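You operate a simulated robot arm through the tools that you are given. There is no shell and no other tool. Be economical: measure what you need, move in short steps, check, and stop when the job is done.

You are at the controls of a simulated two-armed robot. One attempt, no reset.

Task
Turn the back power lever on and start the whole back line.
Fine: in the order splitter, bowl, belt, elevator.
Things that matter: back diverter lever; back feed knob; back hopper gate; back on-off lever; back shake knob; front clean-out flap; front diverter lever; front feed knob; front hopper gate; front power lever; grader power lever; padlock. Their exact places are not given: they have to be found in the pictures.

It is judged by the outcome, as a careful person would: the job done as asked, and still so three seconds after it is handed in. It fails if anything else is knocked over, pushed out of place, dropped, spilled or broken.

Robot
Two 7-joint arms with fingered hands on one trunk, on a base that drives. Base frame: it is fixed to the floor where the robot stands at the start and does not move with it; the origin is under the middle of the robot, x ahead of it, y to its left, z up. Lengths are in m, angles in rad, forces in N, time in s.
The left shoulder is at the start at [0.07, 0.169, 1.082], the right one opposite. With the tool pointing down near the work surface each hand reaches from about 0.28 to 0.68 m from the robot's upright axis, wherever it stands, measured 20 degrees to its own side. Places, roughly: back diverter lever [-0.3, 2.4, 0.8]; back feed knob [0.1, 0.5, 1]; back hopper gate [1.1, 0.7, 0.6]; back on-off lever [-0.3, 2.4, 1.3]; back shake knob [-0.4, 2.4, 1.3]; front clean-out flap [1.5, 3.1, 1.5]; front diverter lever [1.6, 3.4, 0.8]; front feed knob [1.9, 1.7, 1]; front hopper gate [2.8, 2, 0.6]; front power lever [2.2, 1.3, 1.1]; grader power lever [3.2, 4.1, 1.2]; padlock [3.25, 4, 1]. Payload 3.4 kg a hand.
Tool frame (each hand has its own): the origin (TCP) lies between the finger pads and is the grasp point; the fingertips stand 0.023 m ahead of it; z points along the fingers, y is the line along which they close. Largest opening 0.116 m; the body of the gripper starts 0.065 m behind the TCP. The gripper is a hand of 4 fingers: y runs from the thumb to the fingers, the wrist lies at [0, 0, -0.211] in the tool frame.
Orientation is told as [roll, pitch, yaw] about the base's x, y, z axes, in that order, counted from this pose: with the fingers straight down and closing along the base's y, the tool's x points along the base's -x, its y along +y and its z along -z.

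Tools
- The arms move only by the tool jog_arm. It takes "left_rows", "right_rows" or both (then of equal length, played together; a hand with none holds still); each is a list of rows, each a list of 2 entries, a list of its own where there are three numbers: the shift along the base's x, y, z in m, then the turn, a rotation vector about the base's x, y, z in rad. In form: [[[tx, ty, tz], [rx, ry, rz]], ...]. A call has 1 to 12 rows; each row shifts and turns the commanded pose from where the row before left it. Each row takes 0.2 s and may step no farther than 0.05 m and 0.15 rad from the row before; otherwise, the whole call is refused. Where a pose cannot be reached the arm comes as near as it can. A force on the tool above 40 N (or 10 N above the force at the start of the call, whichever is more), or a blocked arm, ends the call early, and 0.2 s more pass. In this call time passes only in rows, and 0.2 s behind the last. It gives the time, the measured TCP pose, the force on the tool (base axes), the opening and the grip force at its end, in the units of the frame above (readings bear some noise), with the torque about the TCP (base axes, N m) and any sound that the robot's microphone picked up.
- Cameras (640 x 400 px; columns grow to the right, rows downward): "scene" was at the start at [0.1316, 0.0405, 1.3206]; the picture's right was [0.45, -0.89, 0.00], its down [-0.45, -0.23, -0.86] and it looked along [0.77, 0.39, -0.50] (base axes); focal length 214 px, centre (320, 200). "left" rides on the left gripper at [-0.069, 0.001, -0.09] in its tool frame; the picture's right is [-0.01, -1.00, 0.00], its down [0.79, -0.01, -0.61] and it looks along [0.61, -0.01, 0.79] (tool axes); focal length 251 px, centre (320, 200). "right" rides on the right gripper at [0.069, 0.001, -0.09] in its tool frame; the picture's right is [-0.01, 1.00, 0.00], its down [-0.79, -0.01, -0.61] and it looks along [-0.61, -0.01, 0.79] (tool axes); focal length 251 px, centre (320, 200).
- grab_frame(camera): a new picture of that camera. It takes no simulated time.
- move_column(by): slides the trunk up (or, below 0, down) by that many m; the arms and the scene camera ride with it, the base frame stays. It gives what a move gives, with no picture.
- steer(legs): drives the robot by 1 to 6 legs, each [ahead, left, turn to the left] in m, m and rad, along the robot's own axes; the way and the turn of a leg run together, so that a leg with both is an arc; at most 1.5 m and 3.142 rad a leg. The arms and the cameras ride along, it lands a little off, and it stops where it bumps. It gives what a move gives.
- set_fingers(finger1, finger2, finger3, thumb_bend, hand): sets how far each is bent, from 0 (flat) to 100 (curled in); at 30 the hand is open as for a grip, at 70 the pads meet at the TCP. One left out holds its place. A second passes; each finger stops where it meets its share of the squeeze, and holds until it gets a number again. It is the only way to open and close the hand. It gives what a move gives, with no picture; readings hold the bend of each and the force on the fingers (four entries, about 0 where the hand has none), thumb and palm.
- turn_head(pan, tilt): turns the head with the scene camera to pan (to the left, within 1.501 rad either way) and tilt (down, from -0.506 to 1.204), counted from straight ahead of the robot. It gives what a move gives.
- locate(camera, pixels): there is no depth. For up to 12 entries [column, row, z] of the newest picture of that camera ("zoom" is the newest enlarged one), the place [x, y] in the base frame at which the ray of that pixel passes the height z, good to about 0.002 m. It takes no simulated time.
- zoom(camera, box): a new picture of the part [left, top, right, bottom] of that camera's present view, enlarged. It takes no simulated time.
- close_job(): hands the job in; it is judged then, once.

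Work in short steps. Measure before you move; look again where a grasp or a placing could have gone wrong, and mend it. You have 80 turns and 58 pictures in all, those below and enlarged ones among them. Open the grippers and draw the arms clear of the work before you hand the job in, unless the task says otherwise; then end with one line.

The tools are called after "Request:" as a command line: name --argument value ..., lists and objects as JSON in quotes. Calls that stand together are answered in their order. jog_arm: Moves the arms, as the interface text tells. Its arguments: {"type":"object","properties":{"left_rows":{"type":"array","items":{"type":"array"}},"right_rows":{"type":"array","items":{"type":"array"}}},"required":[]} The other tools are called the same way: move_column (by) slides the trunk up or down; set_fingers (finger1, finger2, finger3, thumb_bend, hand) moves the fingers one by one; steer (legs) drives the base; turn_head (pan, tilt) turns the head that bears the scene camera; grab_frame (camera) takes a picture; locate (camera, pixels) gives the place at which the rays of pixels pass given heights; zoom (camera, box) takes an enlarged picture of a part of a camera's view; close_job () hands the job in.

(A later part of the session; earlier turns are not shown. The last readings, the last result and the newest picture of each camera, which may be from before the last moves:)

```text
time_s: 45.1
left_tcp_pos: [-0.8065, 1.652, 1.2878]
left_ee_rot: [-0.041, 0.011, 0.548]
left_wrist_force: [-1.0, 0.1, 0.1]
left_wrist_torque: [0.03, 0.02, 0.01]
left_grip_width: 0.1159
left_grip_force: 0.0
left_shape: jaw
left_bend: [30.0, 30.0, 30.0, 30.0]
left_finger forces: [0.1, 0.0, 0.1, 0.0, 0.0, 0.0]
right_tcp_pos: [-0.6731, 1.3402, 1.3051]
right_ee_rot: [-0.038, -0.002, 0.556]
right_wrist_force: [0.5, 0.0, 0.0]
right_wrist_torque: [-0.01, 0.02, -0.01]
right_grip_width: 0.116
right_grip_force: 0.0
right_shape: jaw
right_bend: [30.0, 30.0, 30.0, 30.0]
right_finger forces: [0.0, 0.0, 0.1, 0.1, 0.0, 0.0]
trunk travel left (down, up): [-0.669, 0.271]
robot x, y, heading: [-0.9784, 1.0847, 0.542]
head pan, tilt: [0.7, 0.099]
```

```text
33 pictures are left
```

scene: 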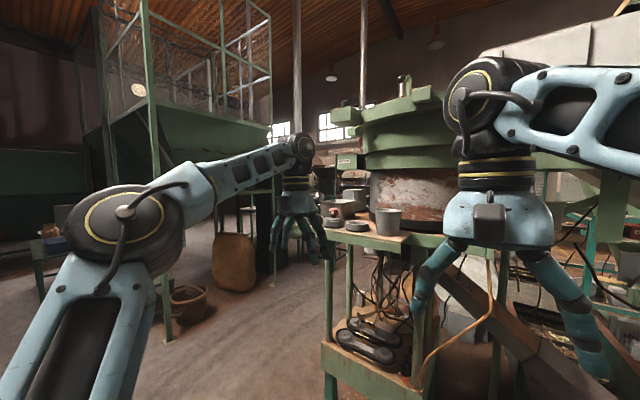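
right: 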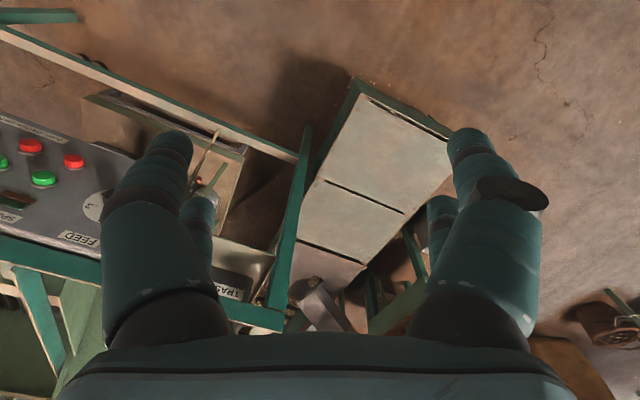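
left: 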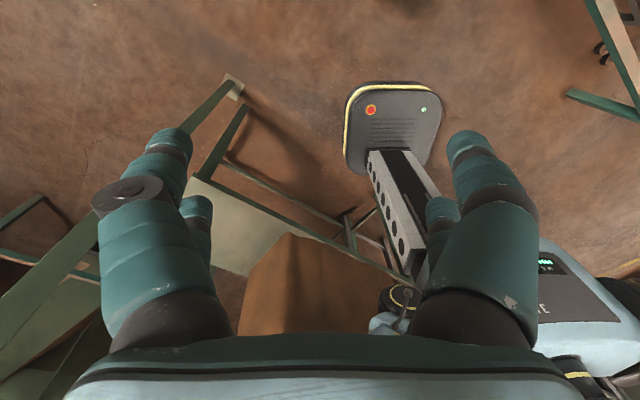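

Through the gap. The FEEDER box is at about (347,160); zoom in.

Request:
zoom --camera "scene" --box '[310, 130, 390, 200]'

```text
5.71 times, centred on (350, 165) of scene
```

zoom: 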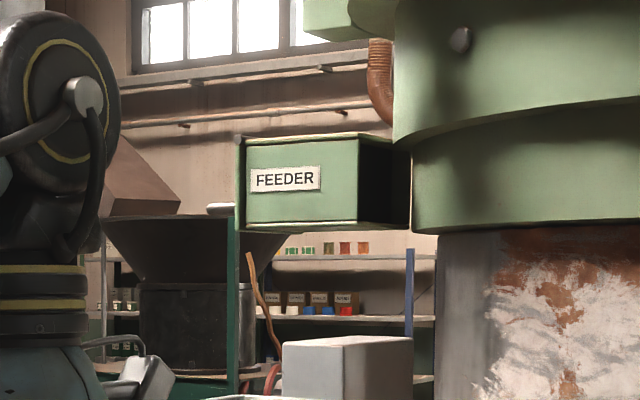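

The control face is the box's left side (edge-on here). I'll locate floor obstacles and the stand to choose a stance.

Request:
grab_frame --camera "scene"

Request:
locate --camera "scene" --pixels '[[168, 340, 0.0], [188, 322, 0.0], [233, 292, 0.0], [328, 345, 0.4], [330, 232, 1.0], [345, 172, 1.35], [345, 172, 1.3], [42, 290, 0.0], [275, 285, 0.0]]'

```text
31 pictures are left
```

scene: 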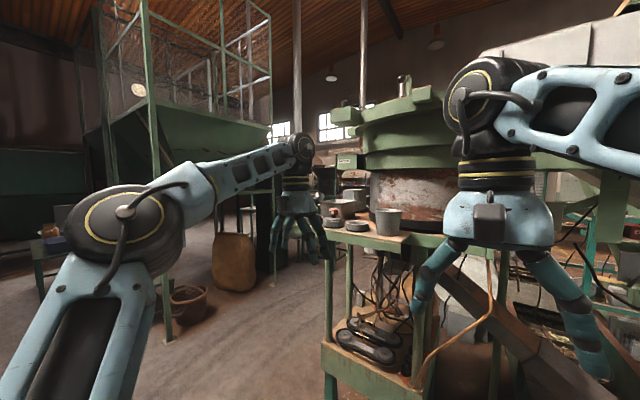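

```text
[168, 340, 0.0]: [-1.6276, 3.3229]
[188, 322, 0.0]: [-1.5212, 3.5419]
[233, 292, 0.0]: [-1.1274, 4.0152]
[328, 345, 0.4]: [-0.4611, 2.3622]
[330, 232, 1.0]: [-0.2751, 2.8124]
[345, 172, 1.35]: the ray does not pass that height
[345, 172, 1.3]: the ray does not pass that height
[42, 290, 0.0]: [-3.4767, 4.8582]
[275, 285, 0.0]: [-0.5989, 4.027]
```

Stand corner ≈ (-0.46, 2.36), table z≈1.1, box z≈1.45. I'll go round to about (-1.45, 2.4) facing +x.

Request:
steer --legs '[[0, 0.9, 0], [0, 0, -0.5], [0, 0.55, 0]]'

Request:
turn_head --pan 0.1 --tilt 0.1

Request:
grab_frame --camera "scene"

```text
time_s: 54.1
left_tcp_pos: [-1.0513, 2.828, 1.2903]
left_ee_rot: [-0.041, 0.012, 0.049]
left_wrist_force: [-0.4, -0.8, -0.2]
left_wrist_torque: [0.01, -0.03, 0.02]
left_grip_width: 0.1162
left_grip_force: 0.0
left_shape: jaw
left_bend: [30.0, 30.0, 30.0, 30.0]
left_finger forces: [0.0, 0.0, 0.0, 0.0, 0.1, 0.0]
right_tcp_pos: [-1.0813, 2.4903, 1.3045]
right_ee_rot: [-0.038, -0.001, 0.058]
right_wrist_force: [0.0, -0.2, 0.0]
right_wrist_torque: [-0.05, -0.03, 0.01]
right_grip_width: 0.1159
right_grip_force: 0.0
right_shape: jaw
right_bend: [30.0, 30.0, 30.0, 30.0]
right_finger forces: [0.0, 0.0, 0.0, 0.1, 0.0, 0.0]
trunk travel left (down, up): [-0.669, 0.271]
robot x, y, heading: [-1.4749, 2.4118, 0.044]
head pan, tilt: [0.7, 0.099]
```

```text
time_s: 55.1
left_tcp_pos: [-1.0501, 2.828, 1.288]
left_ee_rot: [-0.04, 0.011, 0.049]
left_wrist_force: [0.5, 0.2, 0.3]
left_wrist_torque: [0.04, 0.0, 0.03]
left_grip_width: 0.1163
left_grip_force: 0.1
left_shape: jaw
left_bend: [30.0, 30.0, 30.0, 30.0]
left_finger forces: [0.0, 0.1, 0.0, 0.0, 0.1, 0.0]
right_tcp_pos: [-1.0812, 2.4907, 1.3029]
right_ee_rot: [-0.038, -0.001, 0.058]
right_wrist_force: [0.6, 0.7, -0.4]
right_wrist_torque: [0.02, 0.03, -0.03]
right_grip_width: 0.1161
right_grip_force: 0.0
right_shape: jaw
right_bend: [30.0, 30.0, 30.0, 30.0]
right_finger forces: [0.0, 0.0, 0.0, 0.0, 0.0, 0.1]
trunk travel left (down, up): [-0.669, 0.271]
robot x, y, heading: [-1.474, 2.4127, 0.048]
head pan, tilt: [0.099, 0.099]
```

```text
30 pictures are left
```

scene: 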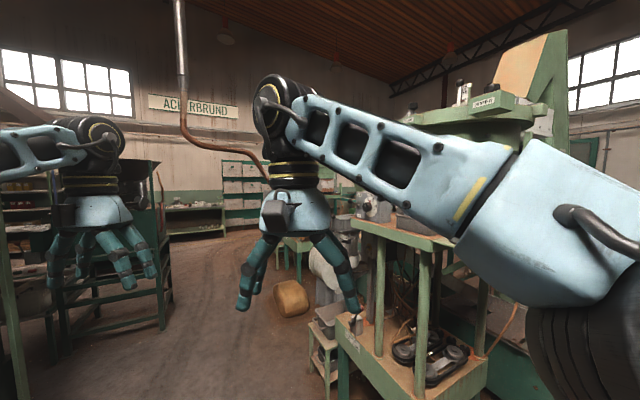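

My right forearm hides the box. I'll move the right hand right and down out of the line of sight.

Request:
jog_arm --right_rows '[[[0, -0.045, -0.02], [0, 0, 0]], [[0, -0.045, -0.02], [0, 0, 0]], [[0, -0.045, -0.02], [0, 0, 0]], [[0, -0.045, -0.02], [0, 0, 0]], [[0, -0.045, -0.02], [0, 0, 0]], [[0, -0.045, -0.02], [0, 0, 0]], [[0, -0.045, -0.02], [0, 0, 0]]]'

Request:
grab_frame --camera "scene"

```text
time_s: 56.7
left_tcp_pos: [-1.0515, 2.8253, 1.2909]
left_ee_rot: [-0.038, 0.011, 0.05]
left_wrist_force: [0.2, 0.5, -0.1]
left_wrist_torque: [-0.01, 0.0, 0.02]
left_grip_width: 0.1161
left_grip_force: 0.1
left_shape: jaw
left_bend: [30.0, 30.0, 30.0, 30.0]
left_finger forces: [0.1, 0.0, 0.1, 0.0, 0.0, 0.1]
right_tcp_pos: [-1.0829, 2.1734, 1.1671]
right_ee_rot: [-0.035, -0.002, 0.059]
right_wrist_force: [0.1, 0.0, -0.7]
right_wrist_torque: [-0.02, -0.03, 0.02]
right_grip_width: 0.116
right_grip_force: 0.1
right_shape: jaw
right_bend: [30.0, 30.0, 30.0, 30.0]
right_finger forces: [0.1, 0.1, 0.1, 0.1, 0.0, 0.0]
trunk travel left (down, up): [-0.669, 0.271]
robot x, y, heading: [-1.4736, 2.4118, 0.05]
head pan, tilt: [0.099, 0.099]
```

```text
29 pictures are left
```

scene: 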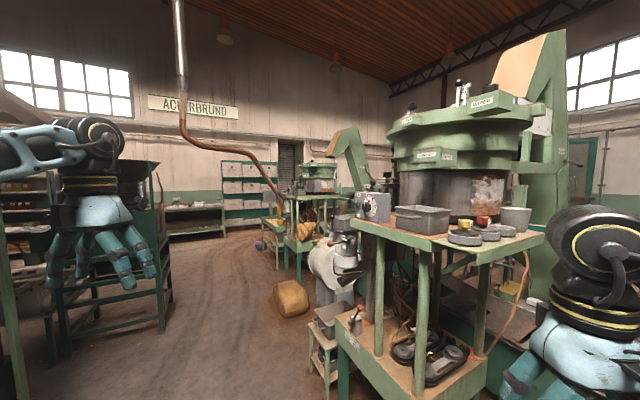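

Now I see a grey box with a dial at (377,206) on the table and a label on the bowl flank at (432,155). Zoom in.

Request:
zoom --camera "scene" --box '[345, 130, 465, 230]'

Request:
zoom --camera "scene" --box '[410, 135, 460, 175]'

```text
4.00 times, centred on (405, 180) of scene
```

zoom: 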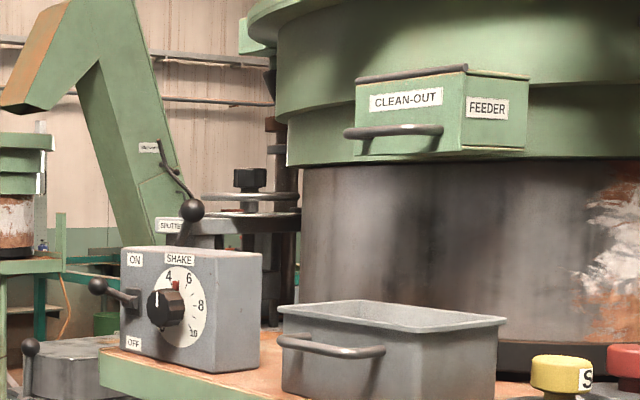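

```text
10.00 times, centred on (435, 155) of scene
```

zoom: 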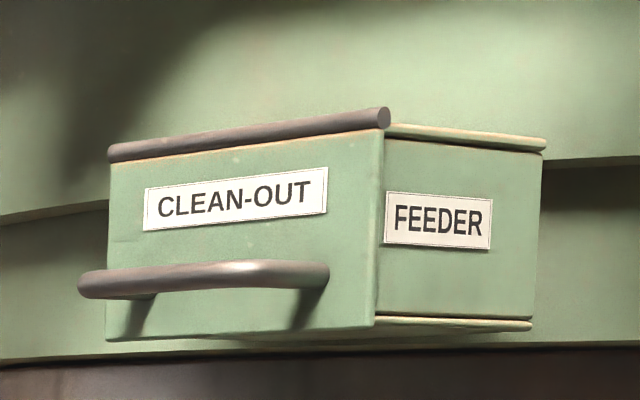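

The SHAKE box has an ON/OFF ball lever at its left side. Zooming harder to see its state.

Request:
zoom --camera "scene" --box '[363, 185, 413, 228]'

Request:
locate --camera "scene" --pixels '[[379, 225, 1.1], [379, 225, 1.0], [350, 221, 1.05], [545, 238, 1.05], [430, 251, 1.05], [374, 206, 1.2], [336, 340, 0.4]]'

```text
9.30 times, centred on (388, 206) of scene
```

zoom: 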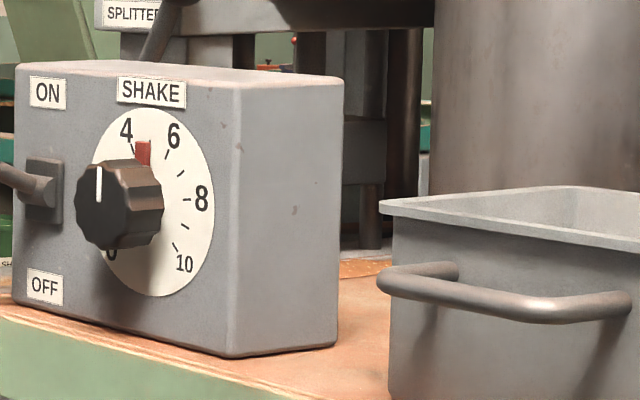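

```text
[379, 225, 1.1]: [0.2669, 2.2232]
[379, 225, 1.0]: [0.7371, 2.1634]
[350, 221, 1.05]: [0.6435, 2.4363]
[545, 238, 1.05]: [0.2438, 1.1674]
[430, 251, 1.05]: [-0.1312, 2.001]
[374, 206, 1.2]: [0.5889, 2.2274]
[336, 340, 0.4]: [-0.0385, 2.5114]
```

I need a nearer view of the lever. Checking the floor positions of the rack, step and sack before moving closer.

Request:
locate --camera "scene" --pixels '[[163, 328, 0.0], [70, 350, 0.0], [318, 398, 0.0], [310, 350, 0.0], [290, 315, 0.0], [340, 372, 0.0], [280, 268, 0.0]]'

```text
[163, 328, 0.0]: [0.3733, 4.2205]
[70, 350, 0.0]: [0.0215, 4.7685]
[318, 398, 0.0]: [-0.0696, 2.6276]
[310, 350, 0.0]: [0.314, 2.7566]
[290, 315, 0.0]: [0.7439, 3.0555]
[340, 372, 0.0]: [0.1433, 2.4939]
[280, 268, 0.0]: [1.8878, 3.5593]
```

Floor is free to about x=-0.1 at y≈2.6–2.8. I'll move closer and face the switch, lowering the trunk so the camera is near the lever's height.

Request:
steer --legs '[[0.35, 0.35, 0], [0, 0, -0.45]]'

Request:
move_column --by -0.05

Request:
turn_head --pan 0.0 --tilt 0.1

Request:
grab_frame --camera "scene"

```text
time_s: 60.9
left_tcp_pos: [-0.5737, 2.9666, 1.2898]
left_ee_rot: [-0.043, 0.012, -0.404]
left_wrist_force: [-0.3, 0.0, 0.3]
left_wrist_torque: [0.0, 0.04, 0.0]
left_grip_width: 0.1161
left_grip_force: 0.1
left_shape: jaw
left_bend: [30.0, 30.0, 30.0, 30.0]
left_finger forces: [0.0, 0.1, 0.1, 0.1, 0.0, 0.0]
right_tcp_pos: [-0.8882, 2.3923, 1.1671]
right_ee_rot: [-0.039, -0.001, -0.394]
right_wrist_force: [0.4, 0.7, 0.5]
right_wrist_torque: [-0.02, 0.0, 0.0]
right_grip_width: 0.1161
right_grip_force: 0.1
right_shape: jaw
right_bend: [30.0, 30.0, 30.0, 30.0]
right_finger forces: [0.0, 0.0, 0.1, 0.1, 0.0, 0.1]
trunk travel left (down, up): [-0.669, 0.271]
robot x, y, heading: [-1.1388, 2.7795, -0.401]
head pan, tilt: [0.099, 0.099]
```

```text
time_s: 61.8
left_tcp_pos: [-0.5749, 2.9655, 1.2394]
left_ee_rot: [-0.041, 0.011, -0.404]
left_wrist_force: [1.2, -1.3, -0.2]
left_wrist_torque: [-0.01, -0.02, 0.01]
left_grip_width: 0.1163
left_grip_force: 0.1
left_shape: jaw
left_bend: [30.0, 30.0, 30.0, 30.0]
left_finger forces: [0.1, 0.0, 0.1, 0.0, 0.0, 0.1]
right_tcp_pos: [-0.8871, 2.393, 1.1169]
right_ee_rot: [-0.038, -0.002, -0.395]
right_wrist_force: [-0.9, 0.4, 1.1]
right_wrist_torque: [0.01, 0.01, 0.0]
right_grip_width: 0.116
right_grip_force: 0.1
right_shape: jaw
right_bend: [30.0, 30.0, 30.0, 30.0]
right_finger forces: [0.1, 0.0, 0.1, 0.0, 0.1, 0.0]
trunk travel left (down, up): [-0.619, 0.321]
robot x, y, heading: [-1.1356, 2.777, -0.409]
head pan, tilt: [0.099, 0.099]
```

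```text
time_s: 62.5
left_tcp_pos: [-0.5735, 2.9646, 1.2396]
left_ee_rot: [-0.042, 0.012, -0.403]
left_wrist_force: [0.0, -0.4, -0.5]
left_wrist_torque: [0.01, 0.0, 0.02]
left_grip_width: 0.116
left_grip_force: 0.0
left_shape: jaw
left_bend: [30.0, 30.0, 30.0, 30.0]
left_finger forces: [0.0, 0.1, 0.1, 0.0, 0.0, 0.0]
right_tcp_pos: [-0.8887, 2.3926, 1.1173]
right_ee_rot: [-0.037, -0.003, -0.395]
right_wrist_force: [0.6, -0.1, 0.3]
right_wrist_torque: [0.0, -0.01, -0.03]
right_grip_width: 0.1159
right_grip_force: 0.1
right_shape: jaw
right_bend: [30.0, 30.0, 30.0, 30.0]
right_finger forces: [0.0, 0.0, 0.1, 0.0, 0.0, 0.0]
trunk travel left (down, up): [-0.619, 0.321]
robot x, y, heading: [-1.1411, 2.7774, -0.403]
head pan, tilt: [0.0, 0.099]
```

```text
25 pictures are left
```

scene: 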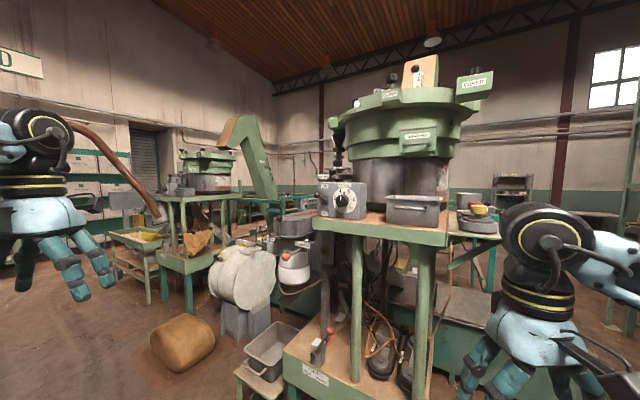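

The SHAKE box is now at (343,200) with a lever at (323,201); zoom on it.

Request:
zoom --camera "scene" --box '[305, 165, 385, 225]'

Request:
locate --camera "scene" --pixels '[[312, 222, 1.1], [312, 222, 1.15], [323, 201, 1.25], [285, 345, 0.4], [330, 201, 1.3], [323, 201, 1.3]]'

```text
6.67 times, centred on (345, 195) of scene
```

zoom: 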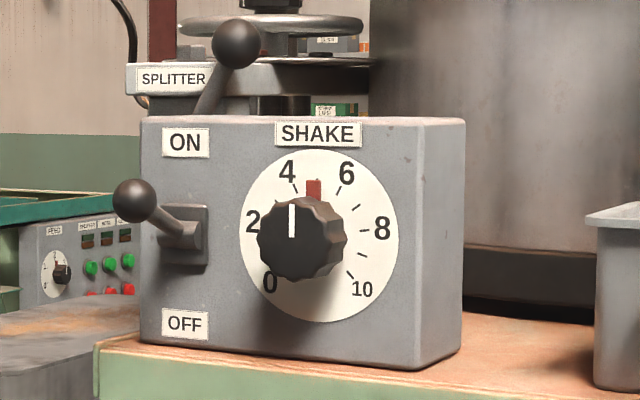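

```text
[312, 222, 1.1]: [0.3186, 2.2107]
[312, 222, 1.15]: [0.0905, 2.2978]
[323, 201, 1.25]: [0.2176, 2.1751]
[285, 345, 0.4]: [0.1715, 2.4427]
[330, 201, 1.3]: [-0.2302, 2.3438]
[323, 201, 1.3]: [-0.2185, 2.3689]
```

Reading the picture: the ball lever tips clearly upward toward ON, so the bowl's own switch is already on, and I leave it alone. I'll bring the right hand back up and drive back the way I came, checking pose before the gap.

Request:
jog_arm --right_rows '[[[0.0175, 0.0415, 0.02], [0, 0, 0]], [[0.0175, 0.0415, 0.02], [0, 0, 0]], [[0.0175, 0.0415, 0.02], [0, 0, 0]], [[0.0175, 0.0415, 0.02], [0, 0, 0]], [[0.0175, 0.0415, 0.02], [0, 0, 0]], [[0.0175, 0.0415, 0.02], [0, 0, 0]]]'

Request:
move_column --by 0.07

Request:
steer --legs '[[0, 0, 0.45], [-0.35, -0.35, 0], [0, -0.55, 0], [0, 0, 0.5], [0, -0.85, 0]]'

```text
time_s: 63.9
left_tcp_pos: [-0.5742, 2.9691, 1.2381]
left_ee_rot: [-0.045, 0.013, -0.403]
left_wrist_force: [0.8, 0.7, -0.8]
left_wrist_torque: [0.02, 0.0, 0.0]
left_grip_width: 0.1158
left_grip_force: 0.0
left_shape: jaw
left_bend: [30.0, 30.0, 30.0, 30.0]
left_finger forces: [0.1, 0.0, 0.0, 0.0, 0.0, 0.1]
right_tcp_pos: [-0.7829, 2.6433, 1.2407]
right_ee_rot: [-0.04, -0.003, -0.394]
right_wrist_force: [-0.3, -0.4, -0.2]
right_wrist_torque: [-0.01, 0.0, 0.02]
right_grip_width: 0.1162
right_grip_force: 0.1
right_shape: jaw
right_bend: [30.0, 30.0, 30.0, 30.0]
right_finger forces: [0.0, 0.1, 0.1, 0.1, 0.0, 0.1]
trunk travel left (down, up): [-0.619, 0.321]
robot x, y, heading: [-1.136, 2.7776, -0.407]
head pan, tilt: [0.0, 0.099]
```

```text
time_s: 65.0
left_tcp_pos: [-0.5741, 2.9661, 1.3105]
left_ee_rot: [-0.041, 0.012, -0.405]
left_wrist_force: [-0.5, 0.3, 0.3]
left_wrist_torque: [0.03, -0.01, 0.01]
left_grip_width: 0.1159
left_grip_force: 0.1
left_shape: jaw
left_bend: [30.0, 30.0, 30.0, 30.0]
left_finger forces: [0.1, 0.1, 0.0, 0.1, 0.1, 0.1]
right_tcp_pos: [-0.7835, 2.6413, 1.3098]
right_ee_rot: [-0.038, 0.0, -0.394]
right_wrist_force: [0.9, -0.9, 0.0]
right_wrist_torque: [-0.02, 0.0, -0.02]
right_grip_width: 0.1161
right_grip_force: 0.0
right_shape: jaw
right_bend: [30.0, 30.0, 30.0, 30.0]
right_finger forces: [0.1, 0.1, 0.0, 0.0, 0.0, 0.0]
trunk travel left (down, up): [-0.689, 0.251]
robot x, y, heading: [-1.1387, 2.7744, -0.407]
head pan, tilt: [0.0, 0.099]
```

```text
time_s: 77.5
left_tcp_pos: [-0.8362, 1.7032, 1.309]
left_ee_rot: [-0.042, 0.013, 0.541]
left_wrist_force: [0.1, 0.1, 0.3]
left_wrist_torque: [0.0, 0.01, 0.02]
left_grip_width: 0.1159
left_grip_force: 0.0
left_shape: jaw
left_bend: [30.0, 30.0, 30.0, 30.0]
left_finger forces: [0.0, 0.0, 0.1, 0.1, 0.0, 0.0]
right_tcp_pos: [-0.695, 1.3419, 1.3108]
right_ee_rot: [-0.039, -0.002, 0.549]
right_wrist_force: [0.6, 0.4, -0.1]
right_wrist_torque: [0.0, -0.01, 0.01]
right_grip_width: 0.116
right_grip_force: 0.0
right_shape: jaw
right_bend: [30.0, 30.0, 30.0, 30.0]
right_finger forces: [0.0, 0.1, 0.0, 0.0, 0.0, 0.0]
trunk travel left (down, up): [-0.689, 0.251]
robot x, y, heading: [-1.012, 1.1348, 0.544]
head pan, tilt: [0.0, 0.099]
```

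Pose is on the aisle line (-1.01, 1.13, 0.544). Strafe back through and then square up to the panel at about 0.55 m.

Request:
steer --legs '[[0, -0.6, 0], [0, -0.65, 0], [0.14, -0.26, 0.095]]'

Request:
turn_head --pan -0.25 --tilt 0.65

Request:
grab_frame --camera "scene"

```text
time_s: 85.8
left_tcp_pos: [0.0232, 0.4939, 1.3098]
left_ee_rot: [-0.04, 0.012, 0.646]
left_wrist_force: [-0.2, -0.5, 0.4]
left_wrist_torque: [0.01, -0.01, 0.0]
left_grip_width: 0.1161
left_grip_force: 0.0
left_shape: jaw
left_bend: [30.0, 30.0, 30.0, 30.0]
left_finger forces: [0.1, 0.0, 0.1, 0.1, 0.0, 0.1]
right_tcp_pos: [0.201, 0.149, 1.3099]
right_ee_rot: [-0.039, -0.001, 0.654]
right_wrist_force: [-0.1, 0.0, -0.4]
right_wrist_torque: [0.01, -0.02, -0.01]
right_grip_width: 0.1161
right_grip_force: 0.1
right_shape: jaw
right_bend: [30.0, 30.0, 30.0, 30.0]
right_finger forces: [0.1, 0.1, 0.1, 0.0, 0.0, 0.0]
trunk travel left (down, up): [-0.689, 0.251]
robot x, y, heading: [-0.0935, -0.0883, 0.641]
head pan, tilt: [0.0, 0.099]
```

```text
time_s: 86.8
left_tcp_pos: [0.0251, 0.4931, 1.3082]
left_ee_rot: [-0.042, 0.014, 0.645]
left_wrist_force: [-0.7, -0.2, -0.6]
left_wrist_torque: [0.02, 0.0, 0.02]
left_grip_width: 0.116
left_grip_force: 0.1
left_shape: jaw
left_bend: [30.0, 30.0, 30.0, 30.0]
left_finger forces: [0.0, 0.0, 0.0, 0.0, 0.0, 0.1]
right_tcp_pos: [0.2022, 0.1498, 1.309]
right_ee_rot: [-0.038, -0.001, 0.655]
right_wrist_force: [0.3, -0.2, -0.4]
right_wrist_torque: [0.02, 0.02, 0.0]
right_grip_width: 0.1162
right_grip_force: 0.1
right_shape: jaw
right_bend: [30.0, 30.0, 30.0, 30.0]
right_finger forces: [0.1, 0.0, 0.0, 0.1, 0.0, 0.1]
trunk travel left (down, up): [-0.689, 0.251]
robot x, y, heading: [-0.0914, -0.0907, 0.649]
head pan, tilt: [-0.25, 0.649]
```

```text
23 pictures are left
```

scene: 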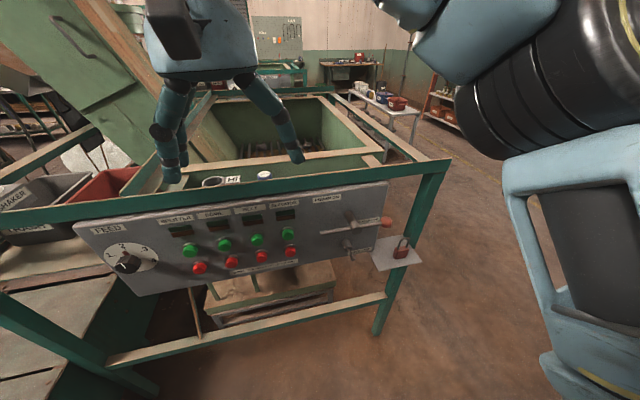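

Back in front of the panel with a clear view. Zoom on the lever and crank.

Request:
zoom --camera "scene" --box '[300, 180, 420, 280]'

Request:
locate --camera "scene" --pixels '[[189, 249, 1.0], [224, 244, 1.0], [257, 239, 1.0], [289, 234, 1.0], [189, 249, 0.98], [289, 234, 0.98], [386, 222, 1.02], [386, 222, 1.04], [351, 258, 0.93], [351, 258, 0.9], [321, 228, 1.02], [199, 268, 0.96]]'

```text
4.00 times, centred on (360, 230) of scene
```

zoom: 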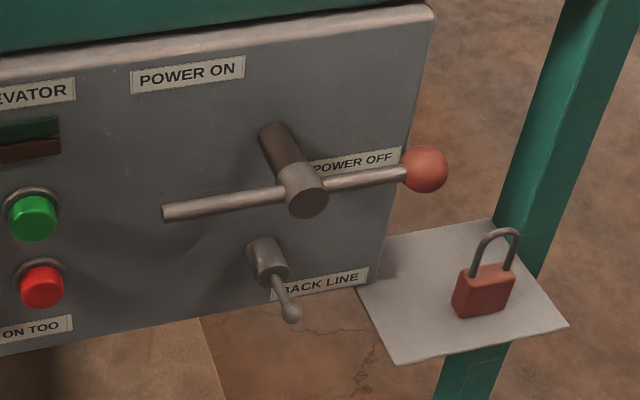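

```text
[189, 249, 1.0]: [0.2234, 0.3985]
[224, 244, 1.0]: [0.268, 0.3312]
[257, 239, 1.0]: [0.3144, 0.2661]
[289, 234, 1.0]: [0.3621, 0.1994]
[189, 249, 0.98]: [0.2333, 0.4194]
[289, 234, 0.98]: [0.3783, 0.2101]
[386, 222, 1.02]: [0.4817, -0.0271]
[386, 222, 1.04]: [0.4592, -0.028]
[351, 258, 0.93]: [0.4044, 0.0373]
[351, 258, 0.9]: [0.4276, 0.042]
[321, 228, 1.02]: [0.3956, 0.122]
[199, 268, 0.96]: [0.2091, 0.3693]
```

Green buttons resolve to z≈1.0 at (0.223,0.399), (0.268,0.331), (0.314,0.266), (0.362,0.199); lever ball (0.478,-0.027,1.02). The crank sits under the hub. I'll turn the right hand to point at the panel (slightly down) and bring it toward the lever side, staying high.

Request:
jog_arm --right_rows '[[[0.0225, -0.0148, 0], [0.0772, -0.1107, 0]], [[0.0225, -0.0148, 0], [0.0772, -0.1107, 0]], [[0.0225, -0.0148, 0], [0.0772, -0.1107, 0]], [[0.0225, -0.0148, 0], [0.0772, -0.1107, 0]], [[0.0225, -0.0148, 0], [0.0772, -0.1107, 0]], [[0.0225, -0.0148, 0], [0.0772, -0.1107, 0]], [[0.0225, -0.0148, 0], [0.0772, -0.1107, 0]], [[0.0225, -0.0148, 0], [0.0772, -0.1107, 0]], [[0.0, 0.0, 0], [0.0772, -0.1107, 0]], [[0.0, 0.0, 0], [0.0772, -0.1107, 0]]]'

Request:
set_fingers --hand "right" --finger1 70 --finger2 70 --finger3 70 --thumb_bend 70

Request:
grab_frame --camera "scene"

Request:
grab_frame --camera "right"

```text
time_s: 89.0
left_tcp_pos: [0.0251, 0.4926, 1.3098]
left_ee_rot: [-0.043, 0.012, 0.645]
left_wrist_force: [-0.4, 0.3, -0.1]
left_wrist_torque: [0.01, 0.03, -0.04]
left_grip_width: 0.1161
left_grip_force: 0.0
left_shape: jaw
left_bend: [30.0, 30.0, 30.0, 30.0]
left_finger forces: [0.1, 0.1, 0.1, 0.0, 0.1, 0.0]
right_tcp_pos: [0.3825, 0.0306, 1.3099]
right_ee_rot: [-0.241, -1.346, 0.817]
right_wrist_force: [0.8, -0.5, -0.8]
right_wrist_torque: [0.02, 0.03, 0.02]
right_grip_width: 0.1161
right_grip_force: 0.1
right_shape: jaw
right_bend: [30.0, 30.0, 30.0, 30.0]
right_finger forces: [0.0, 0.0, 0.0, 0.0, 0.1, 0.1]
trunk travel left (down, up): [-0.689, 0.251]
robot x, y, heading: [-0.0947, -0.0911, 0.643]
head pan, tilt: [-0.25, 0.649]
```

```text
time_s: 90.0
left_tcp_pos: [0.0243, 0.4927, 1.3094]
left_ee_rot: [-0.041, 0.013, 0.645]
left_wrist_force: [0.0, -0.6, -0.2]
left_wrist_torque: [-0.02, -0.02, -0.01]
left_grip_width: 0.1159
left_grip_force: 0.0
left_shape: jaw
left_bend: [30.0, 30.0, 30.0, 30.0]
left_finger forces: [0.1, 0.1, 0.1, 0.1, 0.0, 0.0]
right_tcp_pos: [0.3827, 0.0298, 1.3118]
right_ee_rot: [-0.241, -1.346, 0.815]
right_wrist_force: [0.0, 0.0, -1.3]
right_wrist_torque: [-0.02, 0.0, -0.02]
right_grip_width: 0.0015
right_grip_force: 0.0
right_shape: fingers
right_bend: [70.0, 70.0, 70.0, 70.0]
right_finger forces: [0.1, 0.0, 0.0, 0.0, 0.0, 0.0]
trunk travel left (down, up): [-0.689, 0.251]
robot x, y, heading: [-0.0953, -0.0916, 0.639]
head pan, tilt: [-0.25, 0.649]
```

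```text
21 pictures are left
```

scene: 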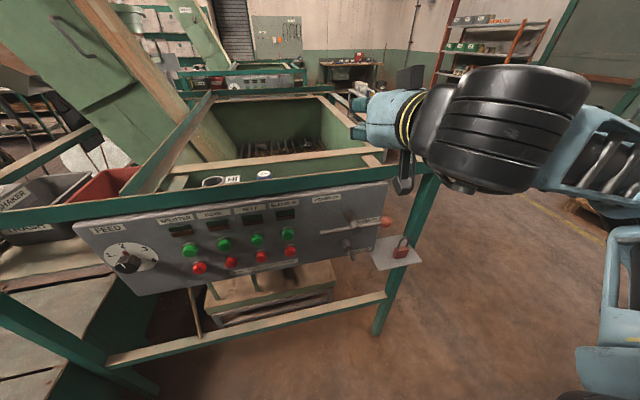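

```text
20 pictures are left
```

right: 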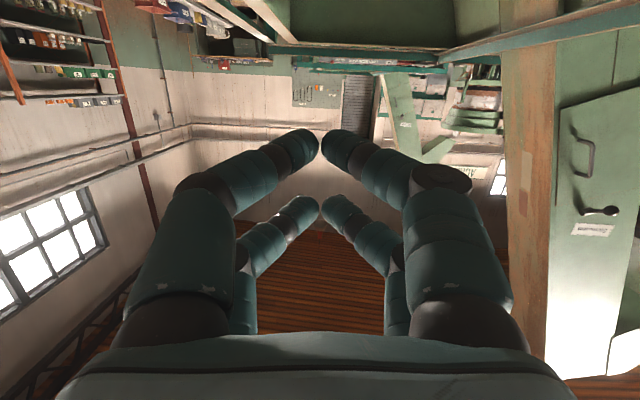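

The closed hand makes two tip points about ±0.022 m along the tool's x. I'll level the hand, retract, descend in front of the lever's free (left) arm, which avoids the padlock plate.

Request:
jog_arm --right_rows '[[[-0.034, 0.0015, 0], [0.057, -0.088, 0]], [[-0.034, 0.0015, 0], [0.057, -0.088, 0]], [[-0.034, 0.0015, 0], [0, 0, 0]], [[0, 0, -0.0444], [0, 0, 0]], [[0, 0, -0.0444], [0, 0, 0]], [[0, 0, -0.0444], [0, 0, 0]], [[0, 0, -0.0444], [0, 0, 0]], [[0, 0, -0.0344], [0, 0, 0]]]'

Request:
grab_frame --camera "scene"

Request:
locate --camera "scene" --pixels '[[370, 252, 0.9], [370, 252, 0.88], [400, 258, 0.9], [403, 238, 0.95], [327, 198, 1.08], [327, 198, 1.06], [376, 249, 0.9]]'

```text
time_s: 91.8
left_tcp_pos: [0.024, 0.4929, 1.3083]
left_ee_rot: [-0.043, 0.011, 0.645]
left_wrist_force: [1.6, -0.2, 0.5]
left_wrist_torque: [-0.01, -0.01, -0.02]
left_grip_width: 0.1163
left_grip_force: 0.1
left_shape: jaw
left_bend: [30.0, 30.0, 30.0, 30.0]
left_finger forces: [0.1, 0.0, 0.0, 0.0, 0.0, 0.1]
right_tcp_pos: [0.3144, 0.1003, 1.2496]
right_ee_rot: [-1.341, -1.515, 1.91]
right_wrist_force: [-0.1, 0.6, 0.0]
right_wrist_torque: [0.0, 0.0, 0.04]
right_grip_width: 0.0015
right_grip_force: 0.0
right_shape: fingers
right_bend: [70.0, 70.0, 70.0, 70.0]
right_finger forces: [0.0, 0.0, 0.1, 0.0, 0.0, 0.0]
right hand out of reach, approached as far as the arm can: row 1, 2, 3, 4, 5, 6, 7, 8
trunk travel left (down, up): [-0.689, 0.251]
robot x, y, heading: [-0.0912, -0.0892, 0.644]
head pan, tilt: [-0.25, 0.649]
```

```text
19 pictures are left
```

scene: 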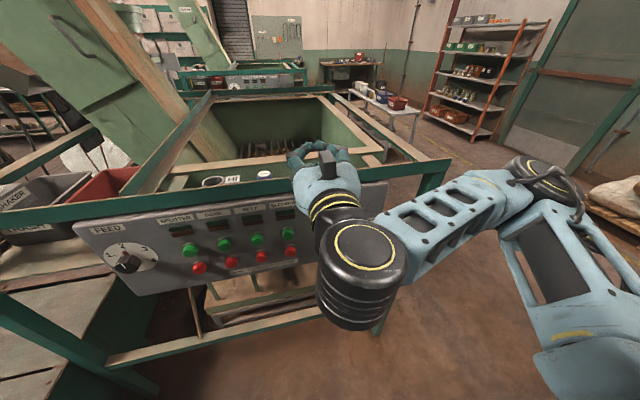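

```text
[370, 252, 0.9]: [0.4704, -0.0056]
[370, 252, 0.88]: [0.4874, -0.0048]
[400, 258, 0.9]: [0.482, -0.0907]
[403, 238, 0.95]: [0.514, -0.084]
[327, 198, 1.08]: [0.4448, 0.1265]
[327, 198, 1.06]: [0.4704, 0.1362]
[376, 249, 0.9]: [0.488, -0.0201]
```

The arm can't get its wrist that close to the body; I'll back off 0.14 m and then continue.

Request:
steer --legs '[[-0.14, 0, -0.03]]'

```text
time_s: 93.1
left_tcp_pos: [-0.0696, 0.41, 1.3091]
left_ee_rot: [-0.041, 0.014, 0.62]
left_wrist_force: [0.7, -0.6, 0.9]
left_wrist_torque: [-0.03, 0.01, 0.01]
left_grip_width: 0.1159
left_grip_force: 0.0
left_shape: jaw
left_bend: [30.0, 30.0, 30.0, 30.0]
left_finger forces: [0.0, 0.0, 0.0, 0.1, 0.0, 0.0]
right_tcp_pos: [0.21, 0.0087, 1.2502]
right_ee_rot: [-1.32, -1.513, 1.862]
right_wrist_force: [0.4, -0.1, 0.5]
right_wrist_torque: [0.0, 0.0, 0.01]
right_grip_width: 0.0019
right_grip_force: 0.1
right_shape: fingers
right_bend: [70.0, 70.0, 70.0, 70.0]
right_finger forces: [0.1, 0.0, 0.0, 0.0, 0.0, 0.0]
trunk travel left (down, up): [-0.689, 0.251]
robot x, y, heading: [-0.2052, -0.1727, 0.618]
head pan, tilt: [-0.25, 0.649]
```

I'll make a small jog forward to see where the commanded pose stands.

Request:
jog_arm --right_rows '[[[0.0246, 0.0172, 0], [0, 0, 0]], [[0.0246, 0.0172, 0], [0, 0, 0]]]'

```text
time_s: 93.7
left_tcp_pos: [-0.0694, 0.4092, 1.3081]
left_ee_rot: [-0.041, 0.014, 0.618]
left_wrist_force: [-1.1, -0.8, 0.7]
left_wrist_torque: [0.0, 0.01, 0.0]
left_grip_width: 0.116
left_grip_force: 0.0
left_shape: jaw
left_bend: [30.0, 30.0, 30.0, 30.0]
left_finger forces: [0.0, 0.0, 0.0, 0.0, 0.1, 0.1]
right_tcp_pos: [0.2585, 0.04, 1.255]
right_ee_rot: [-1.25, -1.511, 1.795]
right_wrist_force: [0.3, 0.5, 0.7]
right_wrist_torque: [0.01, 0.0, -0.03]
right_grip_width: 0.0015
right_grip_force: 0.0
right_shape: fingers
right_bend: [70.0, 70.0, 70.0, 70.0]
right_finger forces: [0.1, 0.0, 0.0, 0.0, 0.0, 0.1]
right hand out of reach, approached as far as the arm can: row 2
trunk travel left (down, up): [-0.689, 0.251]
robot x, y, heading: [-0.2032, -0.1699, 0.613]
head pan, tilt: [-0.25, 0.649]
```

Level pointing seems at a wrist limit; I'll tilt the fingers down about 0.5 rad while descending.

Request:
jog_arm --right_rows '[[[0, 0, -0.03], [-0.0715, 0.1025, 0]], [[0, 0, -0.03], [-0.0715, 0.1025, 0]], [[0, 0, -0.03], [-0.0715, 0.1025, 0]], [[0, 0, -0.03], [-0.0715, 0.1025, 0]], [[0, 0, -0.03], [0, 0, 0]]]'

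```text
time_s: 94.9
left_tcp_pos: [-0.071, 0.4081, 1.3105]
left_ee_rot: [-0.039, 0.011, 0.617]
left_wrist_force: [0.2, 0.3, -0.1]
left_wrist_torque: [0.02, -0.04, -0.05]
left_grip_width: 0.1162
left_grip_force: 0.1
left_shape: jaw
left_bend: [30.0, 30.0, 30.0, 30.0]
left_finger forces: [0.0, 0.0, 0.1, 0.0, 0.0, 0.0]
right_tcp_pos: [0.2585, 0.0417, 1.1067]
right_ee_rot: [-0.163, -1.051, 0.717]
right_wrist_force: [0.3, -0.2, -1.5]
right_wrist_torque: [0.0, 0.01, -0.01]
right_grip_width: 0.0012
right_grip_force: 0.1
right_shape: fingers
right_bend: [70.0, 70.0, 70.0, 70.0]
right_finger forces: [0.1, 0.1, 0.0, 0.0, 0.1, 0.1]
trunk travel left (down, up): [-0.689, 0.251]
robot x, y, heading: [-0.2024, -0.1695, 0.62]
head pan, tilt: [-0.25, 0.649]
```

Reachable now with fingers tilted down ~0.5 rad. Moving in above the lever's free arm.

Request:
jog_arm --right_rows '[[[0.0325, 0.0163, 0], [0, 0, 0]], [[0.0325, 0.0163, 0], [0, 0, 0]], [[0.0325, 0.0163, 0], [0, 0, 0]], [[0.0325, 0.0163, 0], [0, 0, 0]]]'

Request:
grab_frame --camera "right"

Request:
zoom --camera "scene" --box '[230, 130, 430, 270]'

```text
time_s: 95.9
left_tcp_pos: [-0.0697, 0.4087, 1.3091]
left_ee_rot: [-0.041, 0.014, 0.617]
left_wrist_force: [0.3, -0.4, 0.7]
left_wrist_torque: [-0.02, 0.01, -0.01]
left_grip_width: 0.1158
left_grip_force: 0.0
left_shape: jaw
left_bend: [30.0, 30.0, 30.0, 30.0]
left_finger forces: [0.0, 0.1, 0.1, 0.0, 0.0, 0.0]
right_tcp_pos: [0.3892, 0.1073, 1.1044]
right_ee_rot: [-0.161, -1.05, 0.723]
right_wrist_force: [0.1, 0.6, -0.5]
right_wrist_torque: [0.03, 0.02, 0.02]
right_grip_width: 0.0016
right_grip_force: 0.0
right_shape: fingers
right_bend: [70.0, 70.0, 70.0, 70.0]
right_finger forces: [0.1, 0.0, 0.0, 0.1, 0.0, 0.0]
trunk travel left (down, up): [-0.689, 0.251]
robot x, y, heading: [-0.2041, -0.169, 0.613]
head pan, tilt: [-0.25, 0.649]
```

```text
18 pictures are left
```

right: 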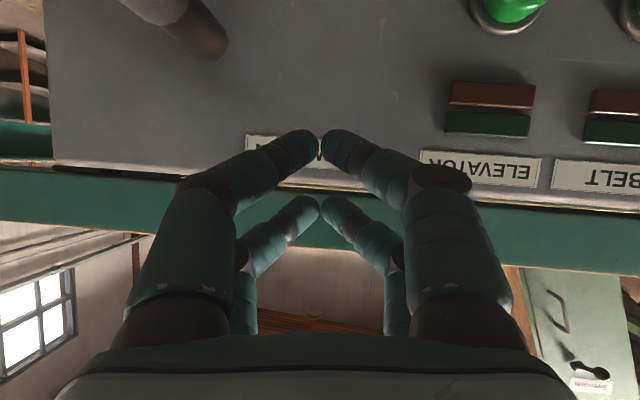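

```text
2.86 times, centred on (330, 200) of scene
```

zoom: 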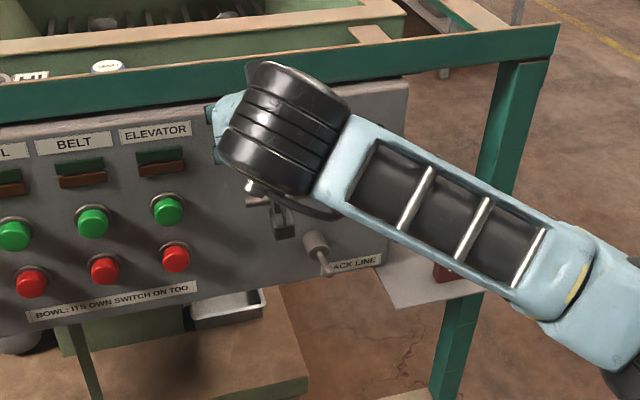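

The hand is above the free arm (its tip at zoom (250,187)). Pressing down gently.

Request:
jog_arm --right_rows '[[[0, 0, -0.02], [0, 0, 0]], [[0, 0, -0.015], [0, 0, 0]], [[0, 0, -0.01], [0, 0, 0]], [[0.0005, -0.001, -0.01], [0, 0, 0]], [[0.001, -0.0015, -0.01], [0, 0, 0]], [[0.0015, -0.002, -0.01], [0, 0, 0]]]'

```text
time_s: 97.3
left_tcp_pos: [-0.0703, 0.4094, 1.308]
left_ee_rot: [-0.042, 0.014, 0.618]
left_wrist_force: [-0.2, -0.4, 1.0]
left_wrist_torque: [0.0, -0.04, -0.03]
left_grip_width: 0.116
left_grip_force: 0.0
left_shape: jaw
left_bend: [30.0, 30.0, 30.0, 30.0]
left_finger forces: [0.0, 0.0, 0.0, 0.1, 0.0, 0.0]
right_tcp_pos: [0.3915, 0.1019, 1.0312]
right_ee_rot: [-0.163, -1.051, 0.72]
right_wrist_force: [-0.9, 2.4, 1.3]
right_wrist_torque: [0.04, 0.0, 0.06]
right_grip_width: 0.0007
right_grip_force: 1.3
right_shape: fingers
right_bend: [70.0, 70.0, 70.0, 71.0]
right_finger forces: [0.0, 0.0, 0.0, 0.0, 2.6, 0.1]
trunk travel left (down, up): [-0.689, 0.251]
robot x, y, heading: [-0.2025, -0.1718, 0.617]
head pan, tilt: [-0.25, 0.649]
```

Only a light force, with 2.6 N on the thumb: either the lever moved freely or I'm beside its end. Check.

Request:
zoom --camera "scene" --box '[270, 150, 410, 270]'

```text
3.33 times, centred on (340, 210) of scene
```

zoom: 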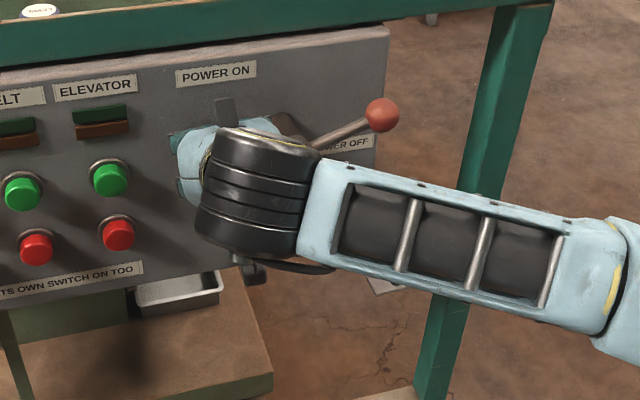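

The lever is turning (ball up ~30°). Continue along the arc.

Request:
jog_arm --right_rows '[[[0.004, -0.006, -0.01], [0, 0, 0]], [[0.005, -0.007, -0.009], [0, 0, 0]], [[0.0057, -0.0082, -0.008], [0, 0, 0]], [[0.0063, -0.009, -0.006], [0, 0, 0]], [[0.0069, -0.0098, -0.004], [0, 0, 0]], [[0.0069, -0.0098, -0.002], [0, 0, 0]]]'

Request:
zoom --camera "scene" --box '[270, 150, 410, 270]'

```text
time_s: 98.8
left_tcp_pos: [-0.0825, 0.4083, 1.3108]
left_ee_rot: [-0.045, 0.006, 0.623]
left_wrist_force: [-0.3, -0.7, -1.2]
left_wrist_torque: [0.03, 0.02, -0.02]
left_grip_width: 0.116
left_grip_force: 0.1
left_shape: jaw
left_bend: [30.0, 30.0, 30.0, 30.0]
left_finger forces: [0.0, 0.1, 0.0, 0.1, 0.0, 0.0]
right_tcp_pos: [0.4096, 0.0588, 0.9972]
right_ee_rot: [-0.157, -1.058, 0.739]
right_wrist_force: [-30.0, 8.8, 6.5]
right_wrist_torque: [-0.25, -0.77, -0.4]
right_grip_width: 0.0
right_grip_force: 14.7
right_shape: fingers
right_bend: [70.0, 62.0, 72.0, 71.0]
right_finger forces: [0.0, 0.0, 27.7, 0.1, 2.7, 0.0]
trunk travel left (down, up): [-0.689, 0.251]
robot x, y, heading: [-0.2038, -0.1708, 0.616]
head pan, tilt: [-0.25, 0.649]
stopped in row 6 (right hand): the force on the tool passed its limit at 41 N (the readings are from after the stop); the commanded pose is now the measured one
```

```text
3.33 times, centred on (340, 210) of scene
```

zoom: 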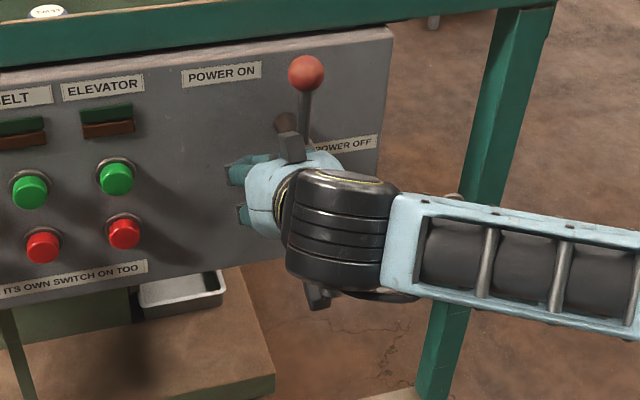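

Ball is now straight up, and the fingers touched the hub/panel (30 N), so I retract. The ON label lies further left, so I'll come to the right side of the ball and push left.

Request:
jog_arm --right_rows '[[[-0.03, -0.021, 0], [0, 0, 0]], [[-0.03, -0.021, 0], [0, 0, 0]], [[-0.03, -0.021, 0], [0, 0, 0]], [[0.0217, -0.031, 0.032], [0, 0, 0]], [[0.0217, -0.031, 0.04], [0, 0, 0]], [[0.0217, -0.031, 0.04], [0, 0, 0]], [[0.03, 0.021, 0], [0, 0, 0]], [[0.03, 0.021, 0], [0, 0, 0]], [[0.03, 0.021, 0], [0, 0, 0]]]'

Request:
zoom --camera "scene" --box '[270, 130, 430, 270]'

```text
refused: row 5 steps farther than a row can; nothing moved
```

```text
2.86 times, centred on (350, 200) of scene
```

zoom: 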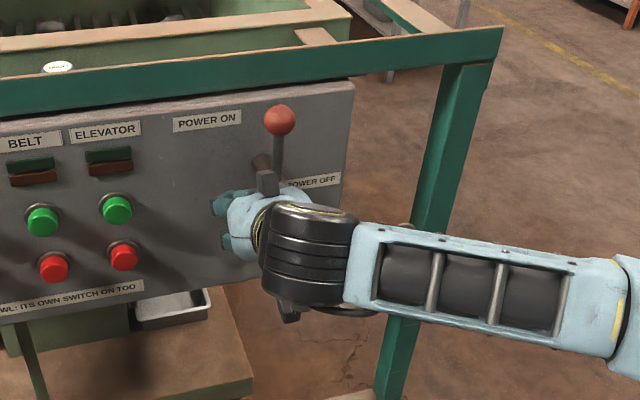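

Row steps were slightly too long; same path with smaller steps.

Request:
jog_arm --right_rows '[[[-0.03, -0.021, 0], [0, 0, 0]], [[-0.03, -0.021, 0], [0, 0, 0]], [[-0.03, -0.021, 0], [0, 0, 0]], [[0.0163, -0.0233, 0.028], [0, 0, 0]], [[0.0163, -0.0233, 0.028], [0, 0, 0]], [[0.0163, -0.0233, 0.028], [0, 0, 0]], [[0.0163, -0.0233, 0.028], [0, 0, 0]], [[0.03, 0.021, 0], [0, 0, 0]], [[0.03, 0.021, 0], [0, 0, 0]], [[0.03, 0.021, 0], [0, 0, 0]]]'

Request:
zoom --camera "scene" --box '[270, 130, 430, 270]'

```text
time_s: 101.0
left_tcp_pos: [-0.0714, 0.4104, 1.309]
left_ee_rot: [-0.043, 0.012, 0.62]
left_wrist_force: [0.3, -0.3, -0.1]
left_wrist_torque: [0.0, -0.03, 0.0]
left_grip_width: 0.1161
left_grip_force: 0.1
left_shape: jaw
left_bend: [30.0, 30.0, 30.0, 30.0]
left_finger forces: [0.0, 0.1, 0.0, 0.0, 0.0, 0.1]
right_tcp_pos: [0.4916, -0.0344, 1.1176]
right_ee_rot: [-0.156, -1.049, 0.726]
right_wrist_force: [0.4, -0.3, -0.4]
right_wrist_torque: [0.01, 0.04, -0.01]
right_grip_width: 0.0011
right_grip_force: 0.1
right_shape: fingers
right_bend: [70.0, 70.0, 70.0, 70.0]
right_finger forces: [0.0, 0.1, 0.0, 0.0, 0.1, 0.0]
right hand out of reach, approached as far as the arm can: row 3
trunk travel left (down, up): [-0.689, 0.251]
robot x, y, heading: [-0.2003, -0.169, 0.614]
head pan, tilt: [-0.25, 0.649]
```

```text
2.86 times, centred on (350, 200) of scene
```

zoom: 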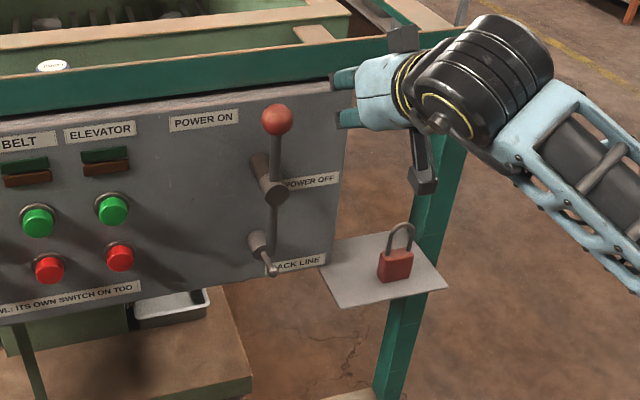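

Lever is upright, with the ball level with the POWER ON label. I'll nudge the ball left gently to find whether it's against its stop.

Request:
jog_arm --right_rows '[[[-0.0086, 0.0123, 0], [0, 0, 0]], [[-0.0086, 0.0123, 0], [0, 0, 0]], [[-0.0086, 0.0123, 0], [0, 0, 0]], [[-0.0057, 0.0082, 0], [0, 0, 0]], [[-0.0057, 0.0082, 0], [0, 0, 0]], [[-0.0057, 0.0082, 0], [0, 0, 0]]]'

Request:
zoom --camera "scene" --box '[230, 130, 390, 270]'

```text
time_s: 102.4
left_tcp_pos: [-0.0709, 0.3989, 1.3135]
left_ee_rot: [-0.033, 0.008, 0.618]
left_wrist_force: [0.4, -0.5, 0.0]
left_wrist_torque: [0.0, -0.04, 0.01]
left_grip_width: 0.1159
left_grip_force: 0.1
left_shape: jaw
left_bend: [30.0, 30.0, 30.0, 30.0]
left_finger forces: [0.0, 0.0, 0.1, 0.1, 0.0, 0.0]
right_tcp_pos: [0.4493, 0.0135, 1.1197]
right_ee_rot: [-0.146, -1.056, 0.709]
right_wrist_force: [0.8, -31.6, -0.3]
right_wrist_torque: [-0.37, -0.02, 0.76]
right_grip_width: 0.0
right_grip_force: 14.7
right_shape: fingers
right_bend: [71.0, 70.0, 70.0, 66.0]
right_finger forces: [29.7, 0.1, 0.0, 0.0, 0.0, 0.0]
trunk travel left (down, up): [-0.689, 0.251]
robot x, y, heading: [-0.2008, -0.1694, 0.615]
head pan, tilt: [-0.25, 0.649]
```

```text
2.86 times, centred on (310, 200) of scene
```

zoom: 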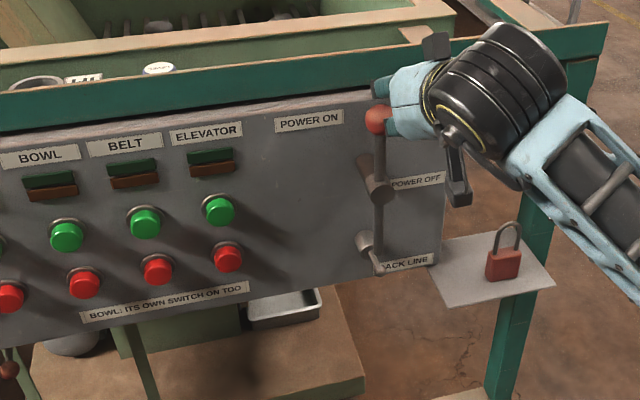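

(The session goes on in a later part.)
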